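You operate a simulated robot arm through the tools that you are given. There is no shell and no other tool.

You are at the controls of a simulated robot arm. One attempt, no reset.

## Task
Warm the flatbread and press it flat with the iron press.
Fine: light the small burner on high, then medium; put the press back, then turn off.

The check looks at the end state, three seconds after you hand in, the way a careful person would. Anything else that was tipped, shoved, dropped, spilled or broken makes it a failure.

## Robot
A 7-joint arm with a two-finger parallel gripper, fixed in place. Base frame: the origin is on the floor under the middle of its stand, x ahead of it, y to its left, z up. Units: mm, degrees, N and s.
It reaches about 792 mm from its shoulder. Its first joint turns from -66.0 to 66.0 degrees. Payload 2.4 kg.
The TCP is the grasp point between the finger pads, 30 mm short of the fingertips. In the tool frame z runs along the fingers and y along their closing line. The gripper opens to 94 mm. The fingers are 28 mm wide and 10 mm thick; the gripper's body (50 by 96 mm) begins 55 mm behind the TCP.
Orientation is told as [roll, pitch, yaw] about the base's x, y, z axes, in that order, counted from this pose: with the fingers straight down and closing along the base's y, the tool's x points along the base's -x, its y along +y and its z along -z.

## Interface
- The arm moves only by the tool play_rows. Its argument "moves" is a list of rows, each a list of 6 numbers: the shift along the tool's x, y, z in mm, then the turn, a rotation vector about the tool's x, y, z in degrees. In form: [[x, y, z, rx, ry, rz], ...]. A call has 1 to 20 rows; each row shifts and turns the commanded pose from where the row before left it, along the tool's axes as they then stand. "jaw" is the opening, from 0 (shut) to 1 (fully open), set as the call begins (left out, the last holds). Rows are played at 5 a second. More than 50 mm and 8.6 degrees between two rows, or a gripper value outside its range, and nothing of the call is played. Where a pose cannot be reached the arm comes as near as it can. A force on the tool above 90 N (or 10 N above the force at the start of the call, whichever is more), or a blocked arm, ends the call early, and 0.2 s more pass. Each finger travels about 153 mm/s and halts on what it meets, pressing with about 32 N; the grip force reading is that of the motor and also rises with nothing between the fingers. The clock runs only during rows and for 0.2 s after the last one: add rows that do not move to give the fingers time. It gives the time, the measured TCP pose, the force on the tool (base axes), the opening and the grip force at its end, in the units of the frame above (readings bear some noise), with the torque about the TCP (base axes, N m) and any sound that the robot's microphone picked up.
- Cameras (640 x 400 px; columns grow to the right, rows downward): "scene" is fixed at [31.5, 458.7, 1460.8]; the picture's right is [-0.81, -0.58, 0.00], its down [-0.28, 0.39, -0.88] and it looks along [0.51, -0.71, -0.48] (base axes); focal length 285 px, centre (320, 200). "wrist" rides on the gripper at [76, 14, -102] in the tool frame; the picture's right is [-0.18, 0.98, 0.00], its down [-0.75, -0.14, -0.64] and it looks along [-0.63, -0.12, 0.77] (tool axes); focal length 243 px, centre (320, 200). There is no depth. A picture from a camera that has moved, and an enlarged one, comes with that camera's place and axes in the base frame and with its lens. The place of the scene camera against the robot may be out by one fixed shift of up to 12 mm in any direction.
- camera(camera): a new picture of that camera. The clock stands still meanwhile.
- close_up(camera, box): a new picture of the part [left, top, right, bottom] of that camera's present view, enlarged. The clock stands still meanwhile.
- finish_job(): hands the job in; it is judged then, once.

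Places have to be worked out from the pictures, the camera data and where the tool is seen. Open the gripper and draw the arm clear of the work before you hand the job in, unless the task says otherwise.

The tools are called as a command line: name --pt "numbers of a row" for each row, then --argument value for the rest, lists and objects as JSON in quotes. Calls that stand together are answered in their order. play_rows: Moves the arm, as the interface text tells. Its arguments: {"type":"object","properties":{"moves":{"type":"array"},"jaw":{"type":"number"}},"required":["moves"]} The other tools are called the same way: camera (camera) takes a picture; close_up (camera, box) takes an enlarged picture of a part of a camera's view; finish_job () hands the job in.

At the start:

```text
time: 0.0
tcp_pos: [364.2, 89.5, 1237.6]
orientation: [0.0, -0.1, -0.1]
ft_force: [0.8, 0.7, 1.1]
moment: [0.01, 0.04, 0.02]
width: 93.7
gripper_force: 0.1
```

scene: 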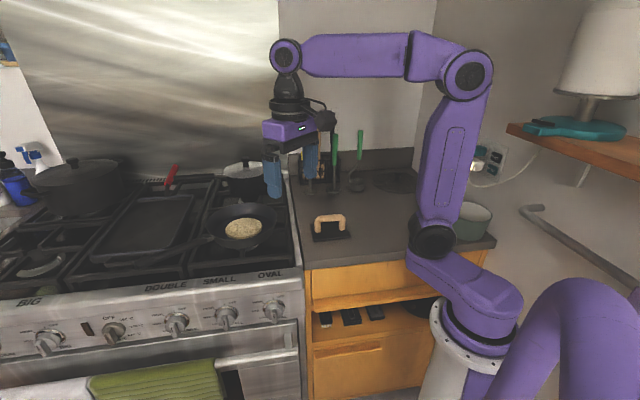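
wrist: 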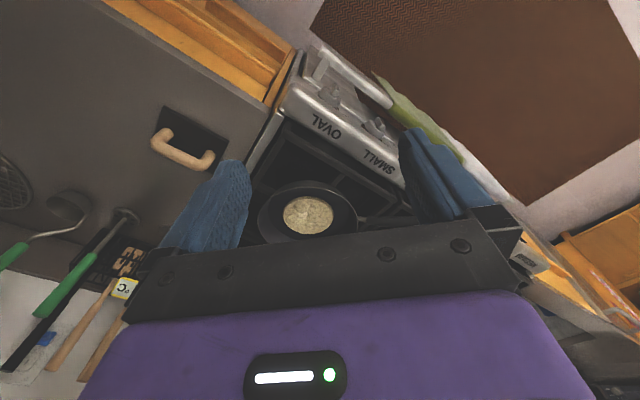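

I'll begin by taking enlarged views of the knobs, the pan with the flatbread, and the press.

close_up --camera "scene" --box '[140, 260, 300, 360]'

close_up --camera "scene" --box '[190, 180, 370, 290]'

close_up --camera "wrist" --box '[140, 40, 440, 260]'

close_up --camera "scene" --box '[0, 280, 160, 380]'

```text
4.00 times, centred on (220, 310) of scene
camera zoom: at [31.5, 458.7, 1460.8], right [-0.81, -0.58, 0.0], down [-0.28, 0.39, -0.88], along [0.51, -0.71, -0.48], focal length 1138 px, centre (720, -240)
```

zoom: 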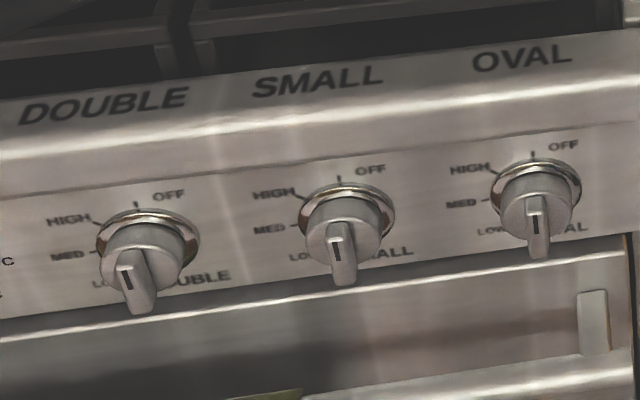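

```text
3.56 times, centred on (280, 235) of scene
camera zoom: at [31.5, 458.7, 1460.8], right [-0.81, -0.58, 0.0], down [-0.28, 0.39, -0.88], along [0.51, -0.71, -0.48], focal length 1012 px, centre (462, 76)
```

zoom: 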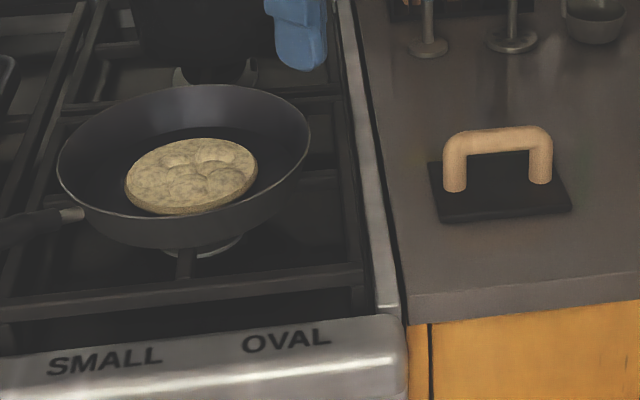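

```text
1.82 times, centred on (290, 150) of wrist
camera zoom: at [289.1, 103.5, 1340.1], right [0.18, 0.98, 0.0], down [0.75, -0.14, 0.64], along [0.63, -0.12, -0.77], focal length 441 px, centre (374, 291)
```

zoom: 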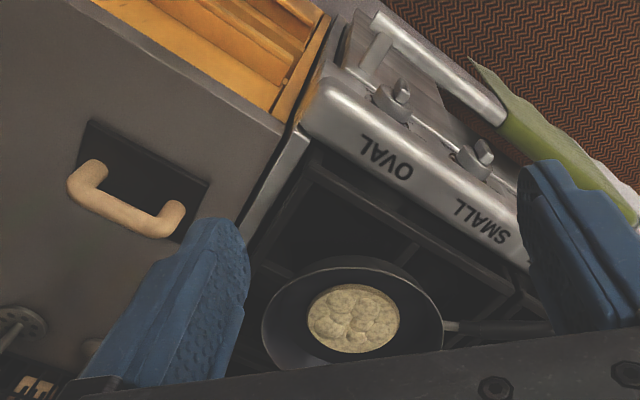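

```text
4.00 times, centred on (80, 330) of scene
camera zoom: at [31.5, 458.7, 1460.8], right [-0.81, -0.58, 0.0], down [-0.28, 0.39, -0.88], along [0.51, -0.71, -0.48], focal length 1138 px, centre (1280, -320)
```

zoom: 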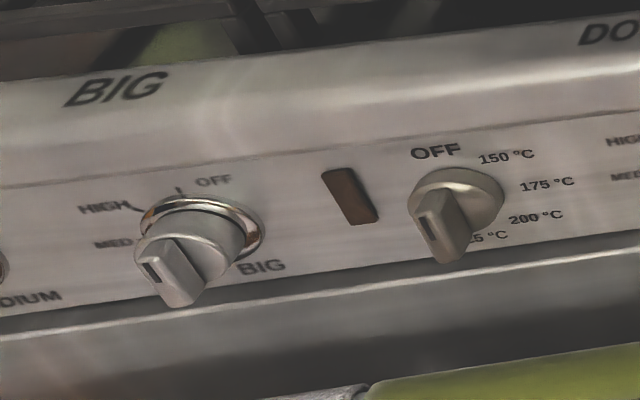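

The small knob is the middle of the three in view. It has OFF at the top, with HIGH, MED and LOW going counter-clockwise. To locate the press and pan by stereo with the wrist camera, I shift the tool sideways (-y) at this safe height.

play_rows --pt "0 -40 0 0 0 0" --pt "0 -40 0 0 0 0" --pt "0 -40 0 0 0 0" --pt "0 -40 0 0 0 0" --pt "0 0 0 0 0 0"

camera --camera "wrist"

camera --camera "scene"

```text
time: 1.2
tcp_pos: [362.1, -70.7, 1238.9]
orientation: [0.1, 0.0, -0.1]
ft_force: [0.9, 0.0, 0.5]
moment: [-0.02, -0.02, 0.03]
width: 94.0
gripper_force: 0.0
```

```text
taken
camera wrist: at [286.4, -56.7, 1341.3], right [0.18, 0.98, 0.0], down [0.75, -0.14, 0.64], along [0.63, -0.12, -0.77], focal length 243 px, centre (320, 200)
```

wrist: 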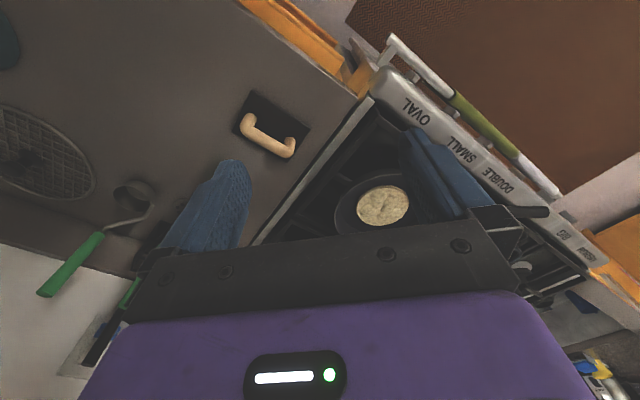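

```text
taken
```

scene: 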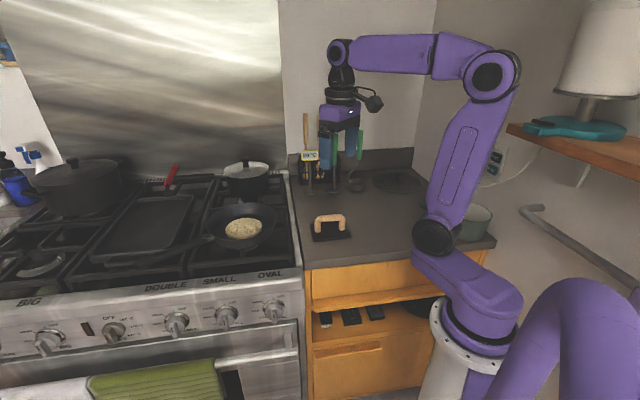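

By triangulating the two wrist views I get the press handle top near (456,-184,937), with its bar along (0.7,0.7). I now move above it, descend partway, and yaw +45° so the jaws will close across the bar.

play_rows --pt "-18.8 -22.6 20 0 0 0" --pt "-18.8 -22.6 20 0 0 0" --pt "-18.8 -22.6 20 0 0 0" --pt "-18.8 -22.6 20 0 0 0" --pt "-18.8 -22.6 20 0 0 0" --pt "0 0 0 0 0 -7.5" --pt "0 0 0 0 0 -7.5" --pt "0 0 0 0 0 -7.5" --pt "0 0 0 0 0 -7.5" --pt "0 0 0 0 0 -7.5" --pt "0 0 0 0 0 -7.5" --pt "0 0 0 0 0 0"

camera --camera "wrist"

camera --camera "scene"

```text
time: 3.8
tcp_pos: [459.1, -183.0, 1137.3]
orientation: [0.0, 0.0, 45.1]
ft_force: [0.3, 1.2, -0.3]
moment: [0.01, -0.01, 0.03]
width: 94.0
gripper_force: 0.1
```

```text
taken
camera wrist: at [395.3, -227.5, 1239.6], right [-0.57, 0.82, 0.0], down [0.63, 0.43, 0.64], along [0.53, 0.36, -0.77], focal length 243 px, centre (320, 200)
```

wrist: 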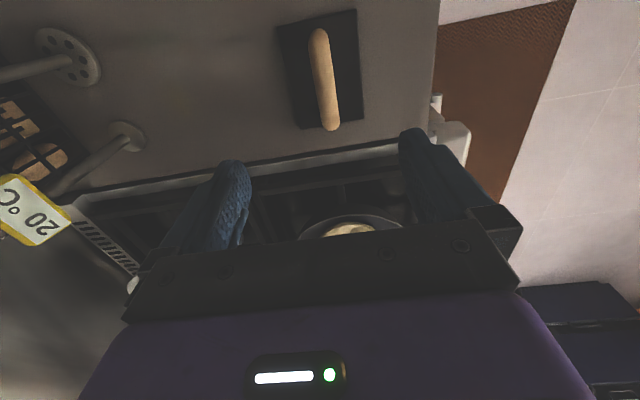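

```text
taken
```

scene: 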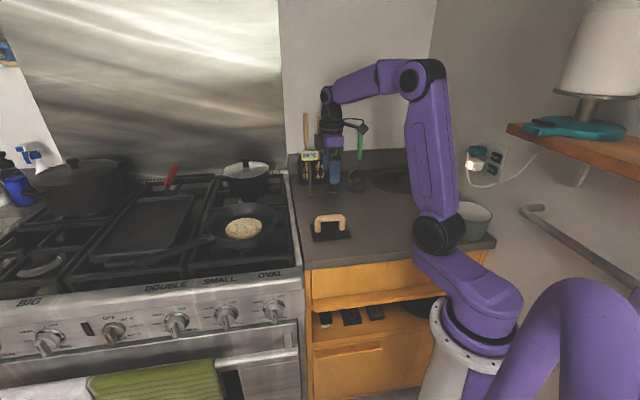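

The handle lies nearly along tool x and almost centred below the jaws. I take close-ups to measure the plate and handle, and to look at the tag reading "20 °C".

close_up --camera "wrist" --box '[240, 0, 400, 140]'

close_up --camera "scene" --box '[290, 110, 380, 250]'

close_up --camera "scene" --box '[180, 190, 300, 280]'

close_up --camera "wrist" --box '[0, 60, 200, 260]'

```text
2.86 times, centred on (320, 70) of wrist
camera zoom: at [395.3, -227.5, 1239.6], right [-0.57, 0.82, 0.0], down [0.63, 0.43, 0.64], along [0.53, 0.36, -0.77], focal length 693 px, centre (320, 571)
```

zoom: 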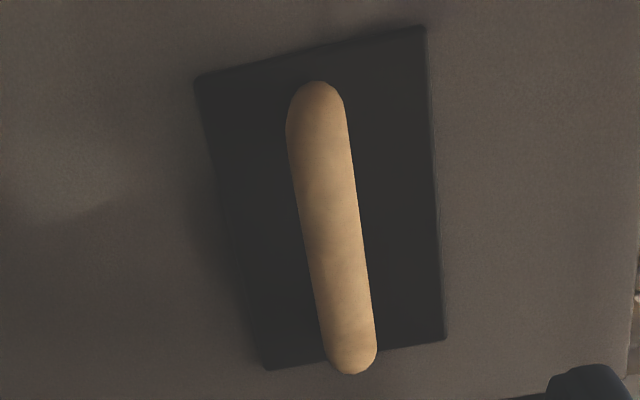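

```text
2.86 times, centred on (335, 180) of scene
camera zoom: at [31.5, 458.7, 1460.8], right [-0.81, -0.58, 0.0], down [-0.28, 0.39, -0.88], along [0.51, -0.71, -0.48], focal length 813 px, centre (277, 257)
```

zoom: 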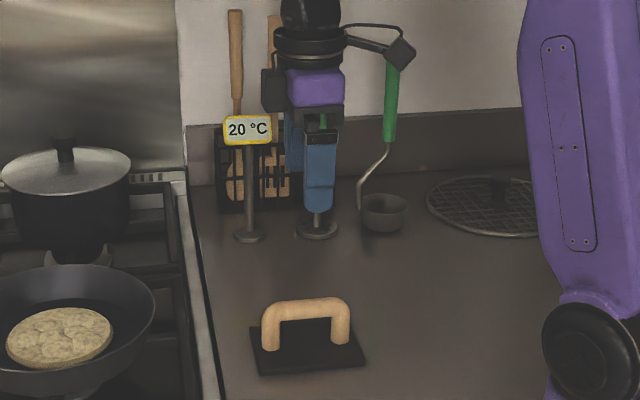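

```text
4.44 times, centred on (240, 235) of scene
camera zoom: at [31.5, 458.7, 1460.8], right [-0.81, -0.58, 0.0], down [-0.28, 0.39, -0.88], along [0.51, -0.71, -0.48], focal length 1265 px, centre (676, 44)
```

zoom: 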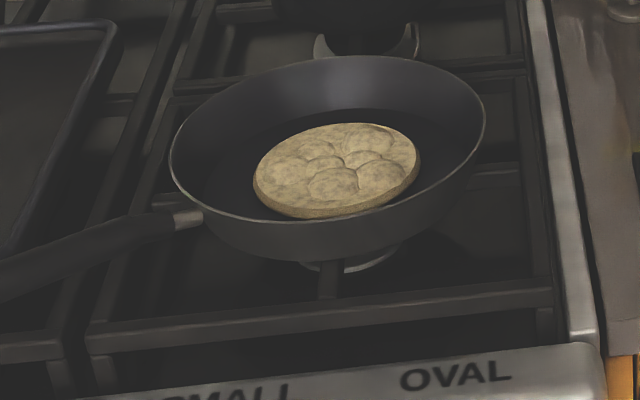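

```text
2.00 times, centred on (100, 160) of wrist
camera zoom: at [395.3, -227.5, 1239.6], right [-0.57, 0.82, 0.0], down [0.63, 0.43, 0.64], along [0.53, 0.36, -0.77], focal length 485 px, centre (760, 280)
```

zoom: 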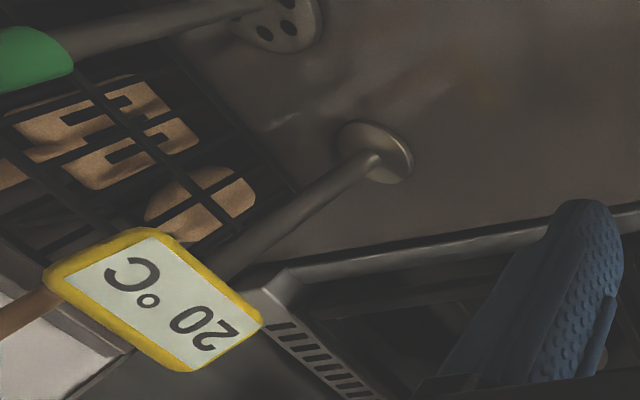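

Assuming a plate top near z≈895, the plate is about 93×125 mm. I descend 90 mm straight down (fingertips will be ~1017, still well above the handle) to get a second view for the heights.

play_rows --pt "0 0 30 0 0 0" --pt "0 0 30 0 0 0" --pt "0 0 30 0 0 0" --pt "0 0 0 0 0 0"

camera --camera "wrist"

close_up --camera "wrist" --box '[240, 0, 400, 140]'

```text
time: 4.8
tcp_pos: [457.1, -184.6, 1047.9]
orientation: [0.1, 0.1, 45.0]
ft_force: [0.5, -0.6, -1.3]
moment: [0.01, -0.01, 0.01]
width: 93.8
gripper_force: 0.1
```

```text
taken
camera wrist: at [394.3, -229.3, 1149.2], right [-0.56, 0.83, 0.0], down [0.63, 0.43, 0.64], along [0.53, 0.36, -0.77], focal length 243 px, centre (320, 200)
```

wrist: 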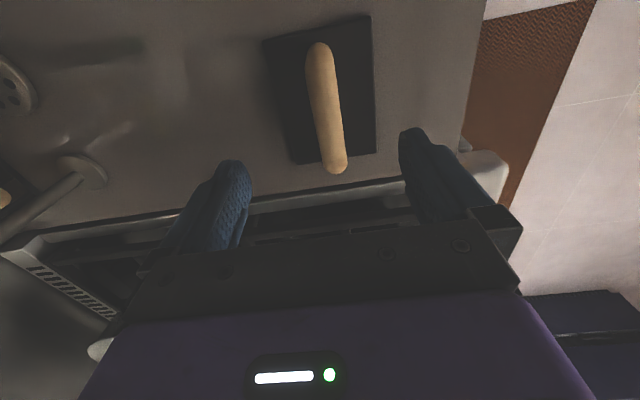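

```text
2.86 times, centred on (320, 70) of wrist
camera zoom: at [394.3, -229.3, 1149.2], right [-0.56, 0.83, 0.0], down [0.63, 0.43, 0.64], along [0.53, 0.36, -0.77], focal length 693 px, centre (320, 571)
```

zoom: 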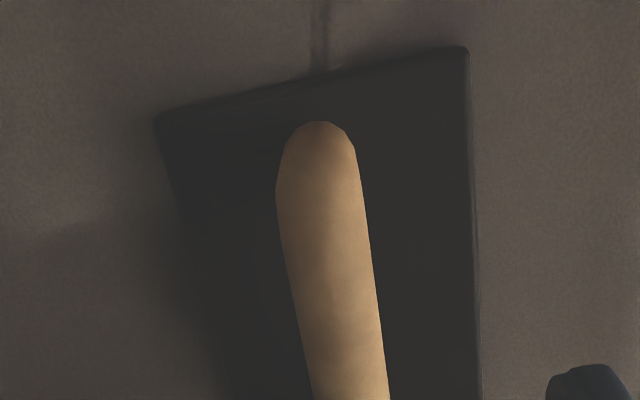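

From both wrist views and the scene check, the plate top is at about z=910 centred near (456,-179). The handle top is at ~968, with the bar centre near (453,-181). The burner has to be lit first, so I rise and carry the empty gripper over to the front of the stove to look at the knobs.

play_rows --pt "0 0 -50 0 0 0" --pt "0 0 -50 0 0 0" --pt "-26 36.8 0 0 0 0" --pt "-26 36.8 0 0 0 0" --pt "-26 36.8 0 0 0 0" --pt "-26 36.8 0 0 0 0" --pt "-26 36.8 0 0 0 0" --pt "-26 36.8 0 0 0 0" --pt "-26 36.8 0 0 0 0" --pt "-26 36.8 0 0 0 0" --pt "-26 36.8 0 0 0 0" --pt "-26 36.8 0 0 0 0" --pt "0 0 0 0 0 0"

play_rows --pt "0 0 0 0 0 7.5" --pt "0 0 0 0 0 7.5" --pt "0 0 0 0 0 7.5" --pt "0 0 0 0 0 7.5" --pt "0 0 0 0 0 7.5" --pt "0 0 0 0 0 7.5" --pt "0 0 0 0 0 7.5" --pt "0 0 0 0 0 7.5" --pt "0 0 0 0 0 7.5" --pt "0 0 0 0 0 7.5" --pt "0 0 0 0 0 7.5" --pt "0 0 0 0 0 7.5" --pt "0 0 0 0 0 0"

camera --camera "wrist"

camera --camera "scene"

```text
time: 7.6
tcp_pos: [380.3, 261.2, 1150.9]
orientation: [0.1, 0.0, 45.0]
ft_force: [-0.4, 0.5, 1.4]
moment: [0.01, 0.01, -0.07]
width: 94.2
gripper_force: 0.0
```

```text
time: 10.4
tcp_pos: [381.4, 259.8, 1148.5]
orientation: [0.0, -0.1, -45.1]
ft_force: [-0.2, -0.2, 0.5]
moment: [0.03, 0.0, 0.01]
width: 94.1
gripper_force: 0.0
```

```text
taken
camera wrist: at [339.0, 323.9, 1250.6], right [0.83, 0.56, 0.0], down [0.43, -0.63, 0.64], along [0.36, -0.53, -0.77], focal length 243 px, centre (320, 200)
```

wrist: 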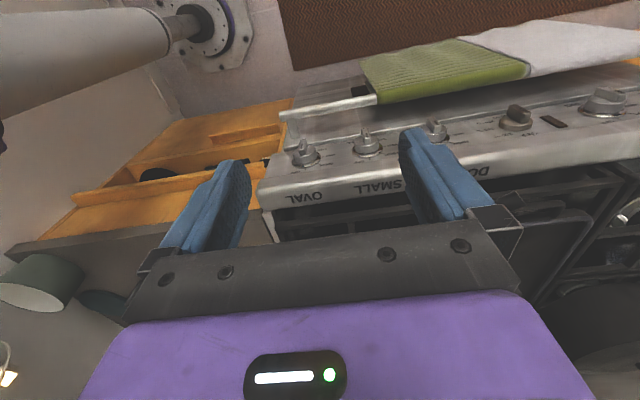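

```text
taken
```

scene: 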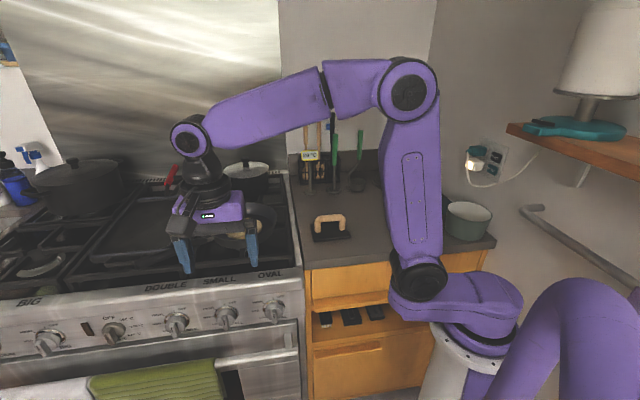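

The panel's now in view and the SMALL knob shows at about (367,143). I'll zoom in here, then lower the hand in front of the panel for a stereo pair.

close_up --camera "wrist" --box '[270, 80, 470, 210]'

play_rows --pt "25 0 25 0 0 0" --pt "25 0 25 0 0 0" --pt "0 0 40 0 0 0" --pt "0 0 0 0 0 0"

camera --camera "wrist"

close_up --camera "wrist" --box '[270, 80, 470, 210]'

```text
3.08 times, centred on (370, 145) of wrist
camera zoom: at [339.0, 323.9, 1250.6], right [0.83, 0.56, 0.0], down [0.43, -0.63, 0.64], along [0.36, -0.53, -0.77], focal length 746 px, centre (166, 369)
```

zoom: 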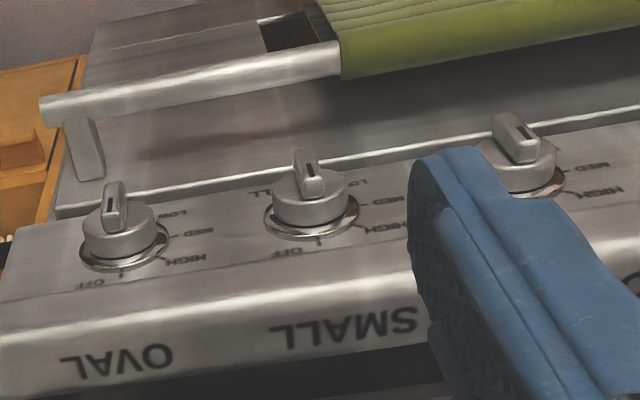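

```text
time: 11.4
tcp_pos: [347.2, 295.4, 1058.5]
orientation: [0.0, 0.1, -45.0]
ft_force: [-1.2, 1.0, -0.3]
moment: [0.01, -0.01, 0.0]
width: 94.1
gripper_force: 0.1
```

```text
taken
camera wrist: at [302.7, 358.9, 1160.8], right [0.83, 0.56, 0.0], down [0.43, -0.63, 0.64], along [0.36, -0.53, -0.77], focal length 243 px, centre (320, 200)
```

wrist: 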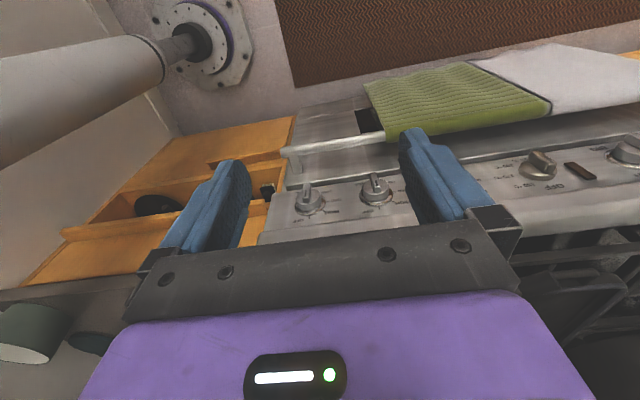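

```text
3.08 times, centred on (370, 145) of wrist
camera zoom: at [302.7, 358.9, 1160.8], right [0.83, 0.56, 0.0], down [0.43, -0.63, 0.64], along [0.36, -0.53, -0.77], focal length 746 px, centre (166, 369)
```

zoom: 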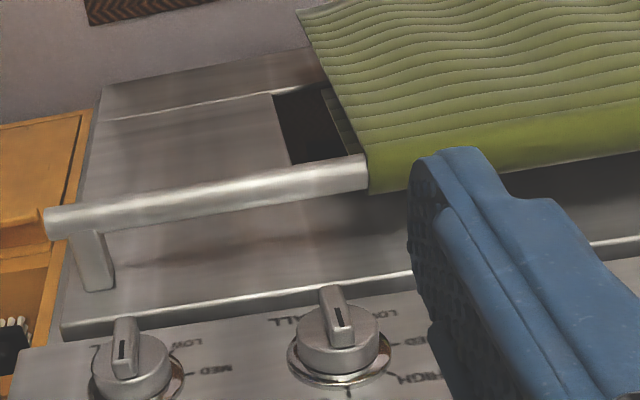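

Triangulating both views puts the SMALL knob's axis at about z≈789 and the panel face near (562,177). The grip bar's outer face is near (534,204), spanning z≈771–807, and the panel faces (-0.7,0.7). I shift in line with it at a standoff and pitch the fingers up to horizontal, towards the panel.

play_rows --pt "-10 34 0 0 0 0" --pt "-10 34 0 0 0 0" --pt "0 0 0 0 -7.5 0" --pt "0 0 0 0 -7.5 0" --pt "0 0 0 0 -7.5 0" --pt "0 0 0 0 -7.5 0" --pt "0 0 0 0 -7.5 0" --pt "0 0 0 0 -7.5 0" --pt "0 0 0 0 -7.5 0" --pt "0 0 0 0 -7.5 0" --pt "0 0 0 0 0 0"

camera --camera "scene"

camera --camera "wrist"

```text
time: 13.8
tcp_pos: [409.3, 331.7, 1057.9]
orientation: [0.1, -60.1, -45.0]
ft_force: [-0.5, -0.3, -1.3]
moment: [0.01, 0.0, -0.02]
width: 93.8
gripper_force: 0.1
```

```text
taken
```

scene: 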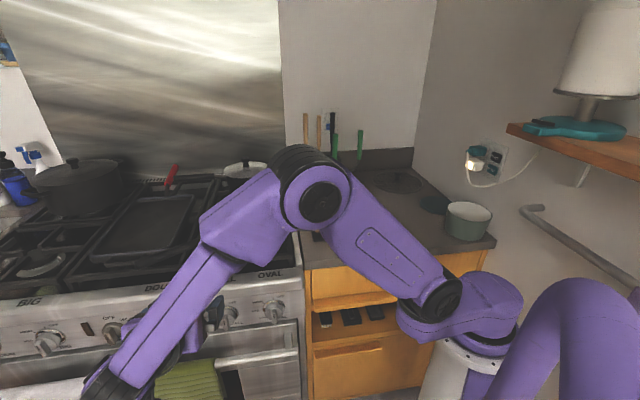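

```text
taken
camera wrist: at [329.8, 429.4, 1042.8], right [0.76, 0.63, 0.16], down [-0.23, 0.03, 0.97], along [0.61, -0.78, 0.17], focal length 243 px, centre (320, 200)
```

wrist: 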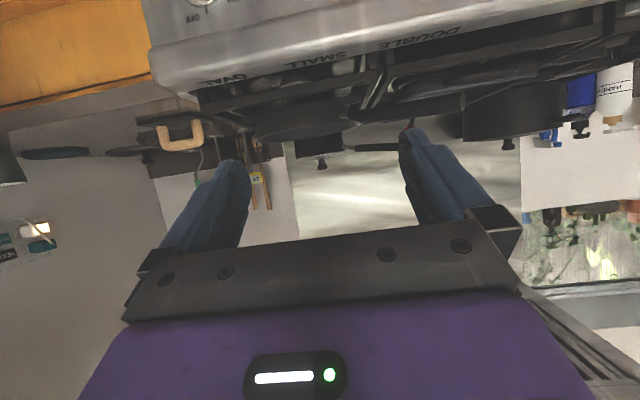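

Pitch is now -60° and the arm follows the commanded pose. I finish the rotation to horizontal and descend part of the way, still at standoff (fingertips ~170 mm from the panel).

play_rows --pt "0 0 0 0 -7.5 0" --pt "0 0 0 0 -7.5 0" --pt "0 0 0 0 -7.5 0" --pt "0 0 0 0 -7.5 0" --pt "40 0 0 0 0 0" --pt "40 0 0 0 0 0" --pt "40 0 0 0 0 0" --pt "0 0 0 0 0 0"

camera --camera "scene"

camera --camera "wrist"

```text
time: 15.6
tcp_pos: [407.9, 326.1, 937.5]
orientation: [105.2, -90.0, -150.0]
ft_force: [-0.5, 0.0, 0.4]
moment: [0.01, -0.04, 0.01]
width: 94.1
gripper_force: 0.1
```

```text
taken
```

scene: 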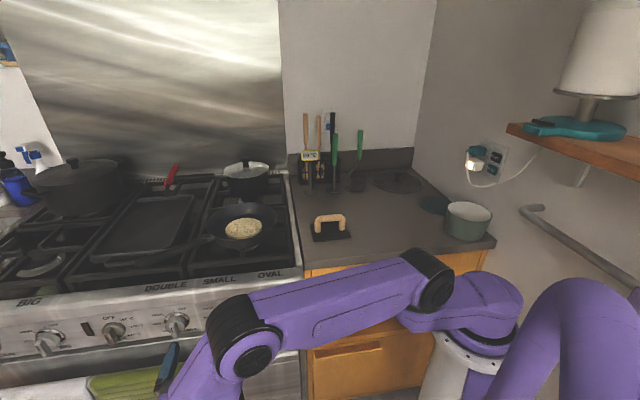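

```text
taken
camera wrist: at [346.6, 408.7, 861.4], right [0.69, 0.69, 0.18], down [-0.55, 0.35, 0.75], along [0.46, -0.63, 0.63], focal length 243 px, centre (320, 200)
```

wrist: 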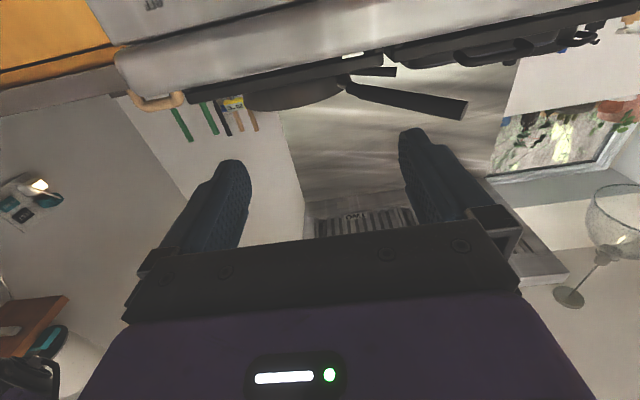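

With the tool horizontal the elbow drops low and swings toward the stove, which gets risky at knob height. I back up and re-pitch to about -30° (elbow high), then work the knob bar with closed fingertips from above.

play_rows --pt "-40 0 0 0 0 0" --pt "-40 0 0 0 0 0" --pt "-40 0 0 0 0 0" --pt "0 0 0 0 7.5 0" --pt "0 0 0 0 7.5 0" --pt "0 0 0 0 7.5 0" --pt "0 0 0 0 7.5 0" --pt "0 0 0 0 7.5 0" --pt "0 0 0 0 7.5 0" --pt "0 0 0 0 7.5 0" --pt "0 0 0 0 7.5 0" --pt "0 0 0 0 0 0"

camera --camera "scene"

camera --camera "wrist"

```text
time: 18.2
tcp_pos: [409.3, 331.2, 1058.3]
orientation: [0.0, -29.9, -45.1]
ft_force: [-0.4, -0.3, -0.5]
moment: [0.0, -0.01, 0.0]
width: 94.1
gripper_force: 0.1
```

```text
taken
```

scene: 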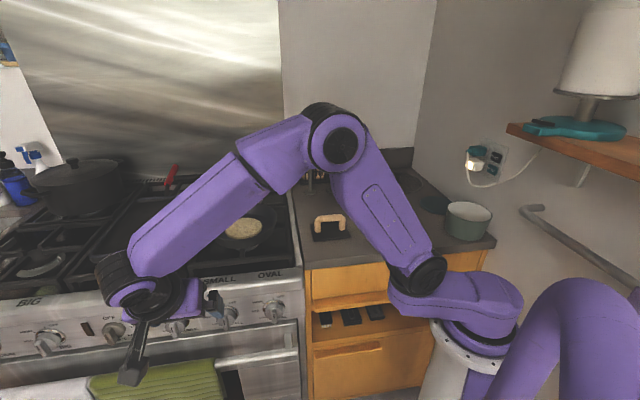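

```text
taken
camera wrist: at [336.5, 422.8, 1108.7], right [0.81, 0.58, 0.09], down [0.14, -0.34, 0.93], along [0.57, -0.74, -0.35], focal length 243 px, centre (320, 200)
```

wrist: 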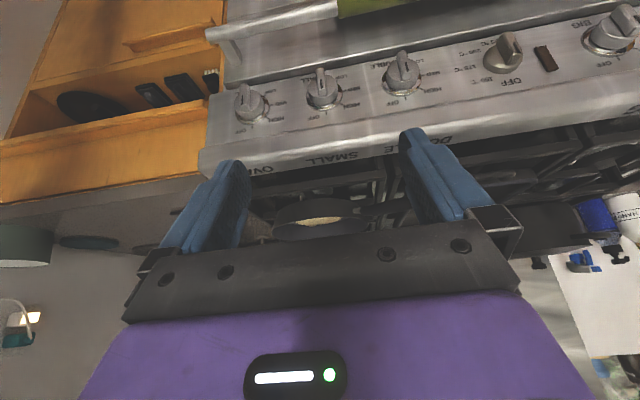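

The elbow is high again and the knobs are well in view. I'll zoom on the SMALL knob to read its marks.

close_up --camera "wrist" --box '[280, 50, 380, 120]'

close_up --camera "wrist" --box '[220, 30, 440, 170]'

```text
5.71 times, centred on (330, 85) of wrist
camera zoom: at [336.5, 422.8, 1108.7], right [0.81, 0.58, 0.09], down [0.14, -0.34, 0.93], along [0.57, -0.74, -0.35], focal length 1386 px, centre (263, 857)
```

zoom: 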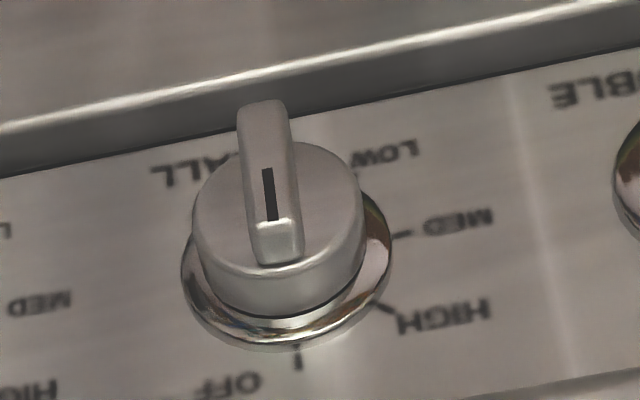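

```text
2.86 times, centred on (330, 100) of wrist
camera zoom: at [336.5, 422.8, 1108.7], right [0.81, 0.58, 0.09], down [0.14, -0.34, 0.93], along [0.57, -0.74, -0.35], focal length 693 px, centre (291, 486)
```

zoom: 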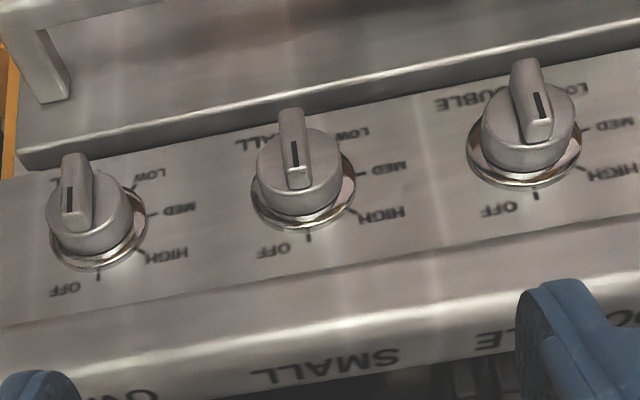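

In this view the ticks around the SMALL knob read OFF at 0°, HIGH ≈48°, MED ≈96° and LOW ≈144°, all counter-clockwise. The bar is about 14 mm thick, ±22 mm long, and centred near z≈791. I close the jaws and bring the fingertips down in front of the panel, just right of the bar's upper end, still off the panel.

play_rows --pt "5 -6.3 40.4 0 0 0" --pt "5 -6.3 40.4 0 0 0" --pt "5 -6.3 40.4 0 0 0" --pt "5 -6.3 40.4 0 0 0" --pt "5 -6.3 40.4 0 0 0" --pt "5 -6.3 40.4 0 0 0" --pt "0 0 0 0 0 0" --jaw 0

camera --camera "scene"

camera --camera "wrist"

```text
time: 19.8
tcp_pos: [449.9, 238.9, 832.1]
orientation: [0.0, -30.0, -45.0]
ft_force: [-0.3, -0.3, 0.2]
moment: [0.0, 0.0, 0.02]
width: 0.1
gripper_force: 31.7
```

```text
taken
```

scene: 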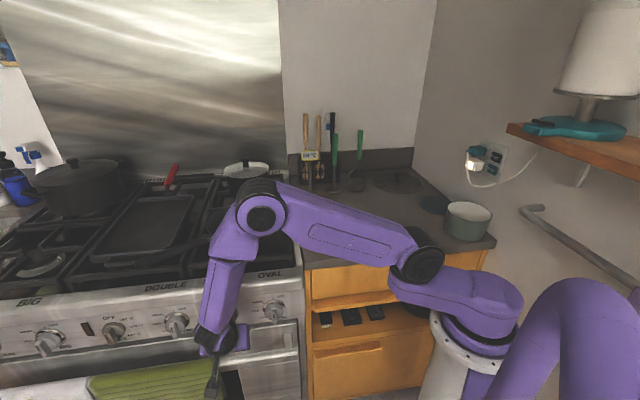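

```text
taken
camera wrist: at [377.5, 331.1, 881.5], right [0.81, 0.58, 0.09], down [0.13, -0.33, 0.93], along [0.57, -0.74, -0.35], focal length 243 px, centre (320, 200)
```

wrist: 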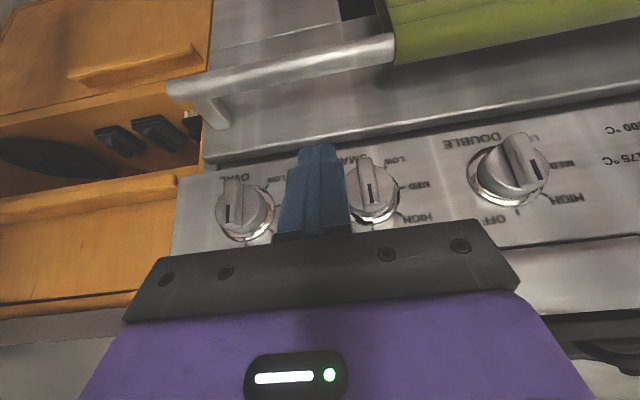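

Fingertips are at the right height, about 33 mm to the robot side of the bar, and the elbow is high and clear. I advance 66 mm straight in toward the panel beside the bar, checking force.

play_rows --pt "-19 0 11 0 0 0" --pt "-19 0 11 0 0 0" --pt "-19.2 0 11 0 0 0" --pt "0 0 0 0 0 0"

camera --camera "wrist"

close_up --camera "wrist" --box '[240, 100, 440, 240]'

```text
time: 20.8
tcp_pos: [496.0, 189.8, 832.1]
orientation: [0.0, -30.0, -45.0]
ft_force: [0.7, -0.2, -0.1]
moment: [0.01, 0.0, 0.0]
width: 0.0
gripper_force: 32.2
```

```text
taken
camera wrist: at [423.4, 282.8, 882.6], right [0.81, 0.58, 0.09], down [0.14, -0.33, 0.93], along [0.57, -0.74, -0.35], focal length 243 px, centre (320, 200)
```

wrist: 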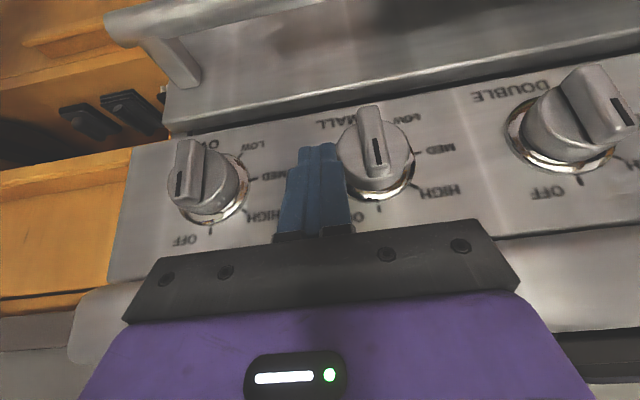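

```text
2.86 times, centred on (340, 170) of wrist
camera zoom: at [423.4, 282.8, 882.6], right [0.81, 0.58, 0.09], down [0.14, -0.33, 0.93], along [0.57, -0.74, -0.35], focal length 693 px, centre (263, 286)
```

zoom: 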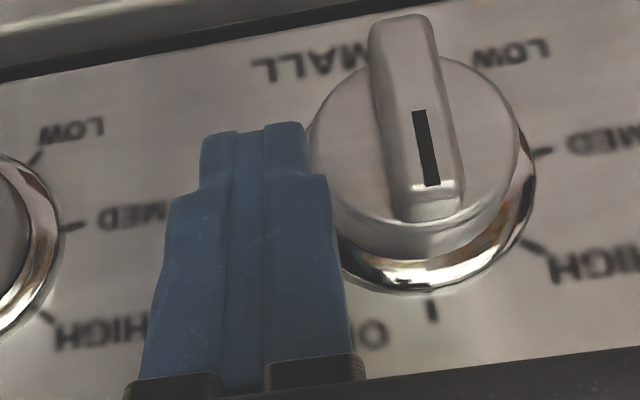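

The tip is beside the bar: bar centre L≈520.7, tip about 18 mm short of contact, tip bottom ~15 mm above the knob axis. I push gently left (+tool y) and watch the force.

play_rows --pt "0 5 0 0 0 0" --pt "0 5 0 0 0 0" --pt "0 4 0 0 0 0" --pt "0 4 0 0 0 0" --pt "0 3 0 0 0 0" --pt "0 3 0 0 0 0" --pt "0 0 0 0 0 0"

close_up --camera "wrist" --box '[240, 100, 440, 240]'

```text
time: 22.4
tcp_pos: [514.9, 209.3, 831.8]
orientation: [0.4, -29.9, -45.0]
ft_force: [0.2, 0.0, 0.0]
moment: [0.0, -0.01, 0.02]
width: 0.0
gripper_force: 31.3
```

```text
2.86 times, centred on (340, 170) of wrist
camera zoom: at [441.9, 301.2, 883.9], right [0.81, 0.58, 0.1], down [0.13, -0.34, 0.93], along [0.58, -0.74, -0.35], focal length 693 px, centre (263, 286)
```

zoom: 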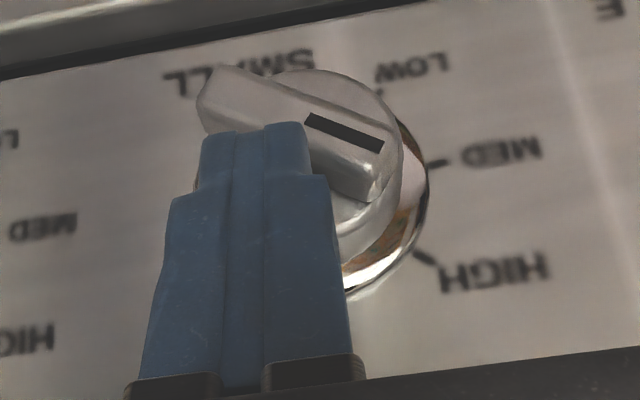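

The knob turned freely with the push and its pointer now sits at about 50°, right at the HIGH mark. I check whether the burner has lit.

camera --camera "scene"

close_up --camera "scene" --box '[170, 180, 300, 340]'

```text
taken
```

scene: 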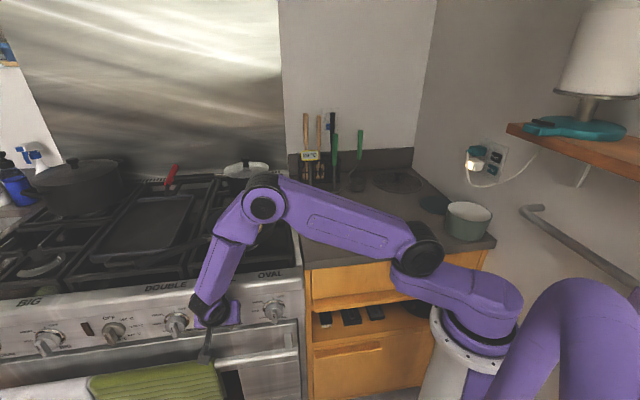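

```text
2.50 times, centred on (235, 260) of scene
camera zoom: at [31.5, 458.7, 1460.9], right [-0.81, -0.58, 0.0], down [-0.28, 0.39, -0.88], along [0.51, -0.71, -0.48], focal length 712 px, centre (532, 50)
```

zoom: 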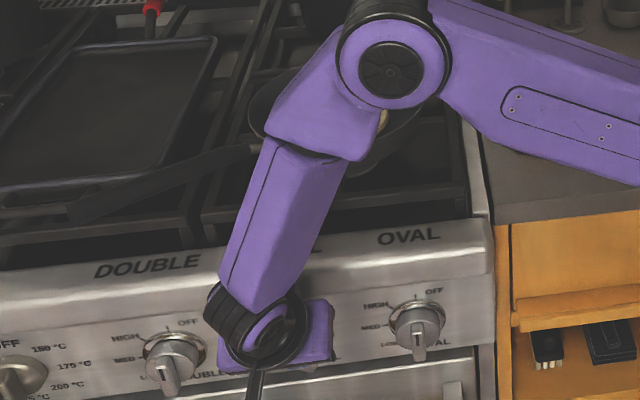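

The arm hides the pan from this camera. I back straight out from the panel so I can see the knob and look for a flame.

play_rows --pt "0 -2 0 0 0 0" --pt "26 0 -15 0 0 0" --pt "26 0 -15 0 0 0" --pt "0 0 -40 0 0 0" --pt "0 0 -40 0 0 0" --pt "0 0 0 0 0 0"

camera --camera "wrist"

close_up --camera "wrist" --box '[260, 60, 480, 240]'

close_up --camera "scene" --box '[170, 180, 300, 340]'

```text
time: 23.8
tcp_pos: [440.7, 274.7, 902.4]
orientation: [-0.1, -30.0, -45.0]
ft_force: [-1.3, -0.2, -0.2]
moment: [0.01, 0.0, 0.01]
width: 0.0
gripper_force: 31.5
```

```text
taken
camera wrist: at [368.7, 366.7, 953.5], right [0.81, 0.58, 0.09], down [0.14, -0.33, 0.93], along [0.57, -0.74, -0.35], focal length 243 px, centre (320, 200)
```

wrist: 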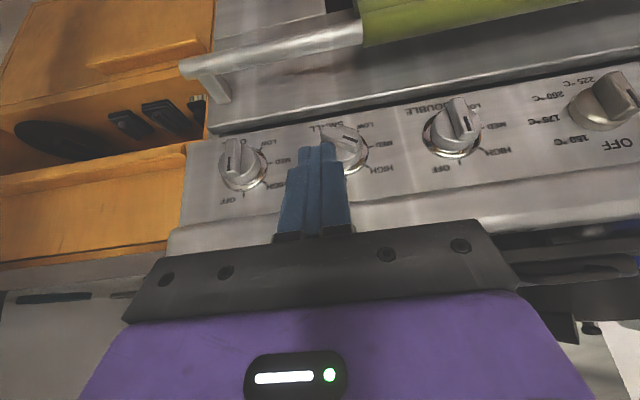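

```text
2.22 times, centred on (370, 150) of wrist
camera zoom: at [368.7, 366.7, 953.5], right [0.81, 0.58, 0.09], down [0.14, -0.33, 0.93], along [0.57, -0.74, -0.35], focal length 539 px, centre (209, 311)
```

zoom: 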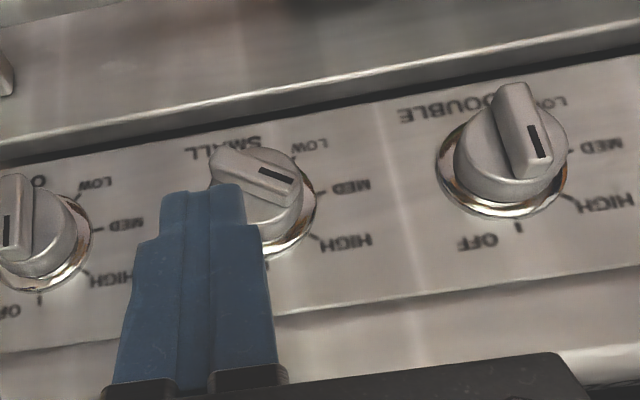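

```text
2.50 times, centred on (235, 260) of scene
camera zoom: at [31.5, 458.7, 1460.8], right [-0.81, -0.58, 0.0], down [-0.28, 0.39, -0.88], along [0.51, -0.71, -0.48], focal length 712 px, centre (532, 50)
```

zoom: 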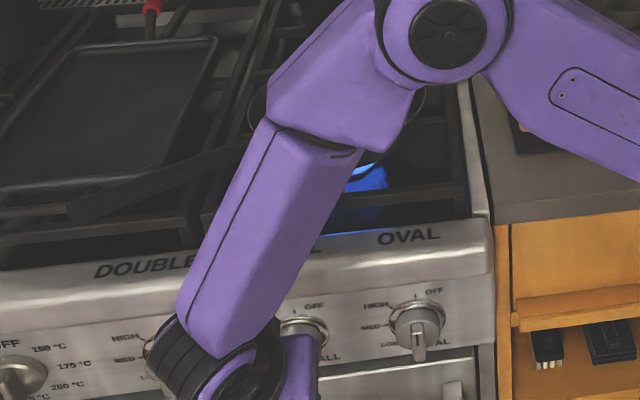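

A blue flame glows under the pan, so the small burner is lit on HIGH. Next I bring the closed tips above the bar's left end and press down gently toward MED.

play_rows --pt "13.9 15.5 24 0 0 0" --pt "13.9 15.5 24 0 0 0" --pt "-28.9 0 16.7 0 0 0" --pt "-28.9 0 16.7 0 0 0" --pt "-28.9 0 16.7 0 0 0" --pt "0 0 0 0 0 0"

close_up --camera "wrist" --box '[220, 90, 420, 230]'

```text
time: 25.2
tcp_pos: [531.0, 225.6, 845.5]
orientation: [0.1, -30.1, -45.0]
ft_force: [-1.1, -0.1, 0.0]
moment: [0.0, 0.0, 0.0]
width: 0.0
gripper_force: 31.9
```

```text
2.86 times, centred on (320, 160) of wrist
camera zoom: at [458.1, 318.1, 894.9], right [0.81, 0.58, 0.09], down [0.13, -0.33, 0.93], along [0.57, -0.74, -0.35], focal length 693 px, centre (320, 314)
```

zoom: 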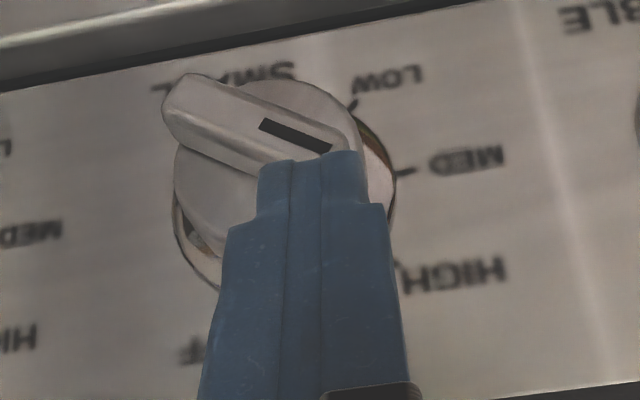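

The tip's right above the bar's left end. I press down in small steps, ~18 mm in all.

play_rows --pt "1.5 0 2.6 0 0 0" --pt "1.5 0 2.6 0 0 0" --pt "1.5 0 2.6 0 0 0" --pt "1.5 0 2.6 0 0 0" --pt "1.5 0 2.6 0 0 0" --pt "1.5 0 2.6 0 0 0" --pt "0 0 0 0 0 0"

close_up --camera "wrist" --box '[220, 90, 420, 230]'

```text
time: 26.8
tcp_pos: [534.4, 227.0, 829.3]
orientation: [0.0, -30.0, -45.0]
ft_force: [-0.6, 3.9, 6.4]
moment: [0.02, 0.0, 0.01]
width: 0.2
gripper_force: 32.2
```

```text
2.86 times, centred on (320, 160) of wrist
camera zoom: at [461.2, 319.5, 879.3], right [0.81, 0.58, 0.09], down [0.13, -0.33, 0.93], along [0.57, -0.74, -0.35], focal length 693 px, centre (320, 314)
```

zoom: 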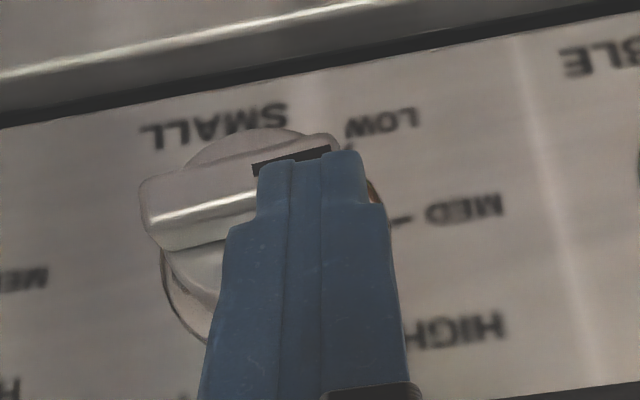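

The bar is now about level (≈97°) with ~7 N contact force. I lift off, back out and check the pointer against the MED tick.

play_rows --pt "-5 0 -8.7 0 0 0" --pt "26 0 -15 0 0 0" --pt "26 0 -15 0 0 0" --pt "0 -25 -40 0 0 0" --pt "0 -25 -40 0 0 0" --pt "0 0 0 0 0 0"

close_up --camera "wrist" --box '[300, 60, 460, 200]'

close_up --camera "scene" --box '[170, 180, 300, 340]'

```text
time: 28.2
tcp_pos: [426.5, 262.6, 906.0]
orientation: [0.0, -30.0, -44.9]
ft_force: [0.2, 0.0, 0.4]
moment: [0.0, 0.01, 0.0]
width: 0.0
gripper_force: 31.9
```

```text
2.86 times, centred on (380, 130) of wrist
camera zoom: at [353.7, 355.1, 956.1], right [0.81, 0.58, 0.09], down [0.13, -0.33, 0.93], along [0.57, -0.74, -0.35], focal length 693 px, centre (149, 400)
```

zoom: 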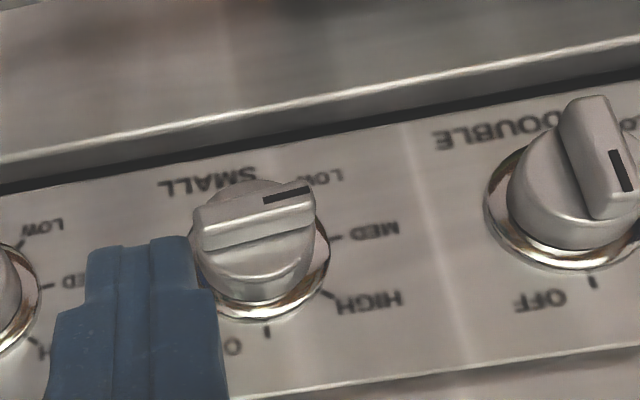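

```text
2.50 times, centred on (235, 260) of scene
camera zoom: at [31.5, 458.7, 1460.8], right [-0.81, -0.58, 0.0], down [-0.28, 0.39, -0.88], along [0.51, -0.71, -0.48], focal length 712 px, centre (532, 50)
```

zoom: 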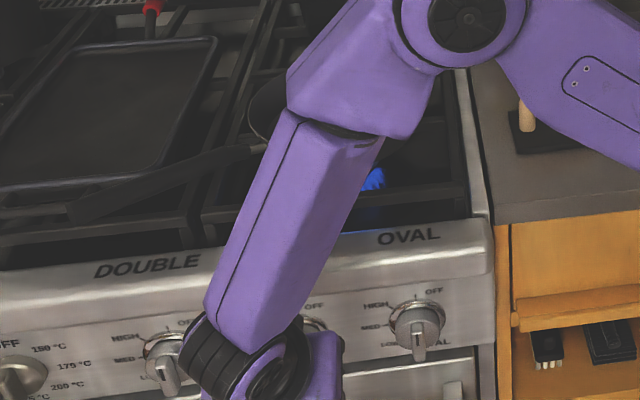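

The pointer now lies on the MED tick and the flame has shrunk, so the burner is on medium. Next comes the press: I rise, level the tool, and open the jaws.

play_rows --pt "-20.4 0 -35.4 0 0 0" --pt "-20.4 0 -35.4 0 0 0" --pt "-20.4 0 -35.4 0 0 0" --pt "-20.4 0 -35.4 0 0 0" --pt "-20.4 0 -35.4 0 0 0" --pt "-20.4 0 -35.4 0 0 0" --pt "0 0 0 0 7.5 0" --pt "0 0 0 0 7.5 0" --pt "0 0 0 0 7.5 0" --pt "0 0 0 0 7.5 0" --pt "0 0 0 0 0 0" --jaw 1

play_rows --pt "-33.2 -29.4 0 0 0 0" --pt "-33.2 -29.4 0 0 0 0" --pt "-33.2 -29.4 0 0 0 0" --pt "-33.2 -29.4 0 0 0 0" --pt "-33.2 -29.4 0 0 0 0" --pt "-33.2 -29.4 0 0 0 0" --pt "-33.2 -29.4 0 0 0 0" --pt "-33.2 -29.4 0 0 0 0" --pt "-33.2 -29.4 0 0 0 0" --pt "-33.2 -29.4 0 0 0 0" --pt "0 0 0 0 0 0"

play_rows --pt "0 0 0 0 0 -7.5" --pt "0 0 0 0 0 -7.5" --pt "0 0 0 0 0 -7.5" --pt "0 0 0 0 0 -7.5" --pt "0 0 0 0 0 -7.5" --pt "0 0 0 0 0 -7.5" --pt "0 0 0 0 0 -7.5" --pt "0 0 0 0 0 -7.5" --pt "0 0 0 0 0 -7.5" --pt "0 0 0 0 0 -7.5" --pt "0 0 0 0 0 -7.5" --pt "0 0 0 0 0 -7.5" --pt "0 0 0 0 0 0"

camera --camera "scene"

camera --camera "wrist"

close_up --camera "scene" --box '[180, 130, 360, 290]'

```text
time: 30.6
tcp_pos: [427.5, 261.7, 1152.7]
orientation: [0.0, 0.1, -45.0]
ft_force: [0.3, -0.8, -1.3]
moment: [0.0, 0.02, 0.0]
width: 94.1
gripper_force: 0.0
```

```text
time: 33.0
tcp_pos: [454.7, -177.9, 1151.0]
orientation: [0.1, 0.0, -45.0]
ft_force: [0.9, -0.4, 0.0]
moment: [0.01, 0.01, 0.0]
width: 94.0
gripper_force: 0.1
```

```text
time: 35.8
tcp_pos: [454.3, -180.5, 1153.6]
orientation: [0.0, 0.0, 45.1]
ft_force: [0.4, 0.4, 0.8]
moment: [0.0, -0.01, 0.02]
width: 94.0
gripper_force: 0.1
```

```text
taken
```

scene: 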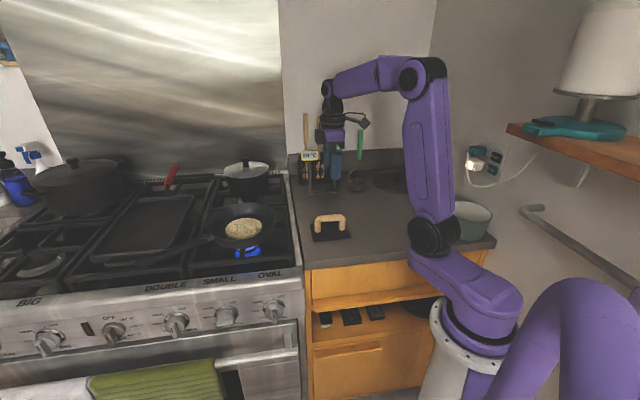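

```text
taken
camera wrist: at [390.5, -224.8, 1255.9], right [-0.57, 0.82, 0.0], down [0.63, 0.43, 0.64], along [0.53, 0.36, -0.77], focal length 243 px, centre (320, 200)
```

wrist: 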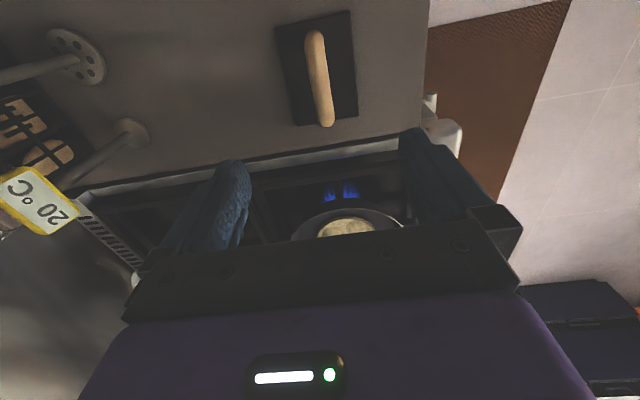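

```text
2.50 times, centred on (270, 210) of scene
camera zoom: at [31.5, 458.7, 1460.8], right [-0.81, -0.58, 0.0], down [-0.28, 0.39, -0.88], along [0.51, -0.71, -0.48], focal length 712 px, centre (445, 175)
```

zoom: 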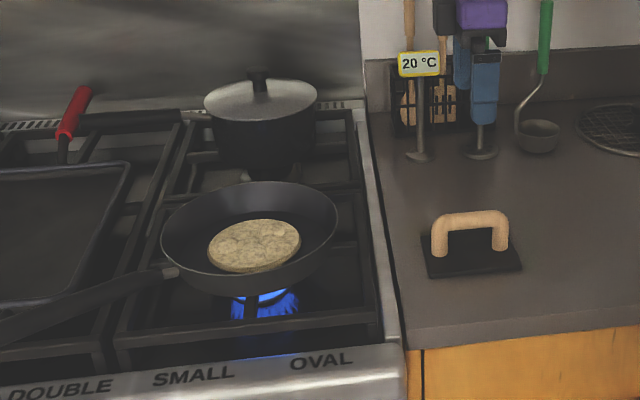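

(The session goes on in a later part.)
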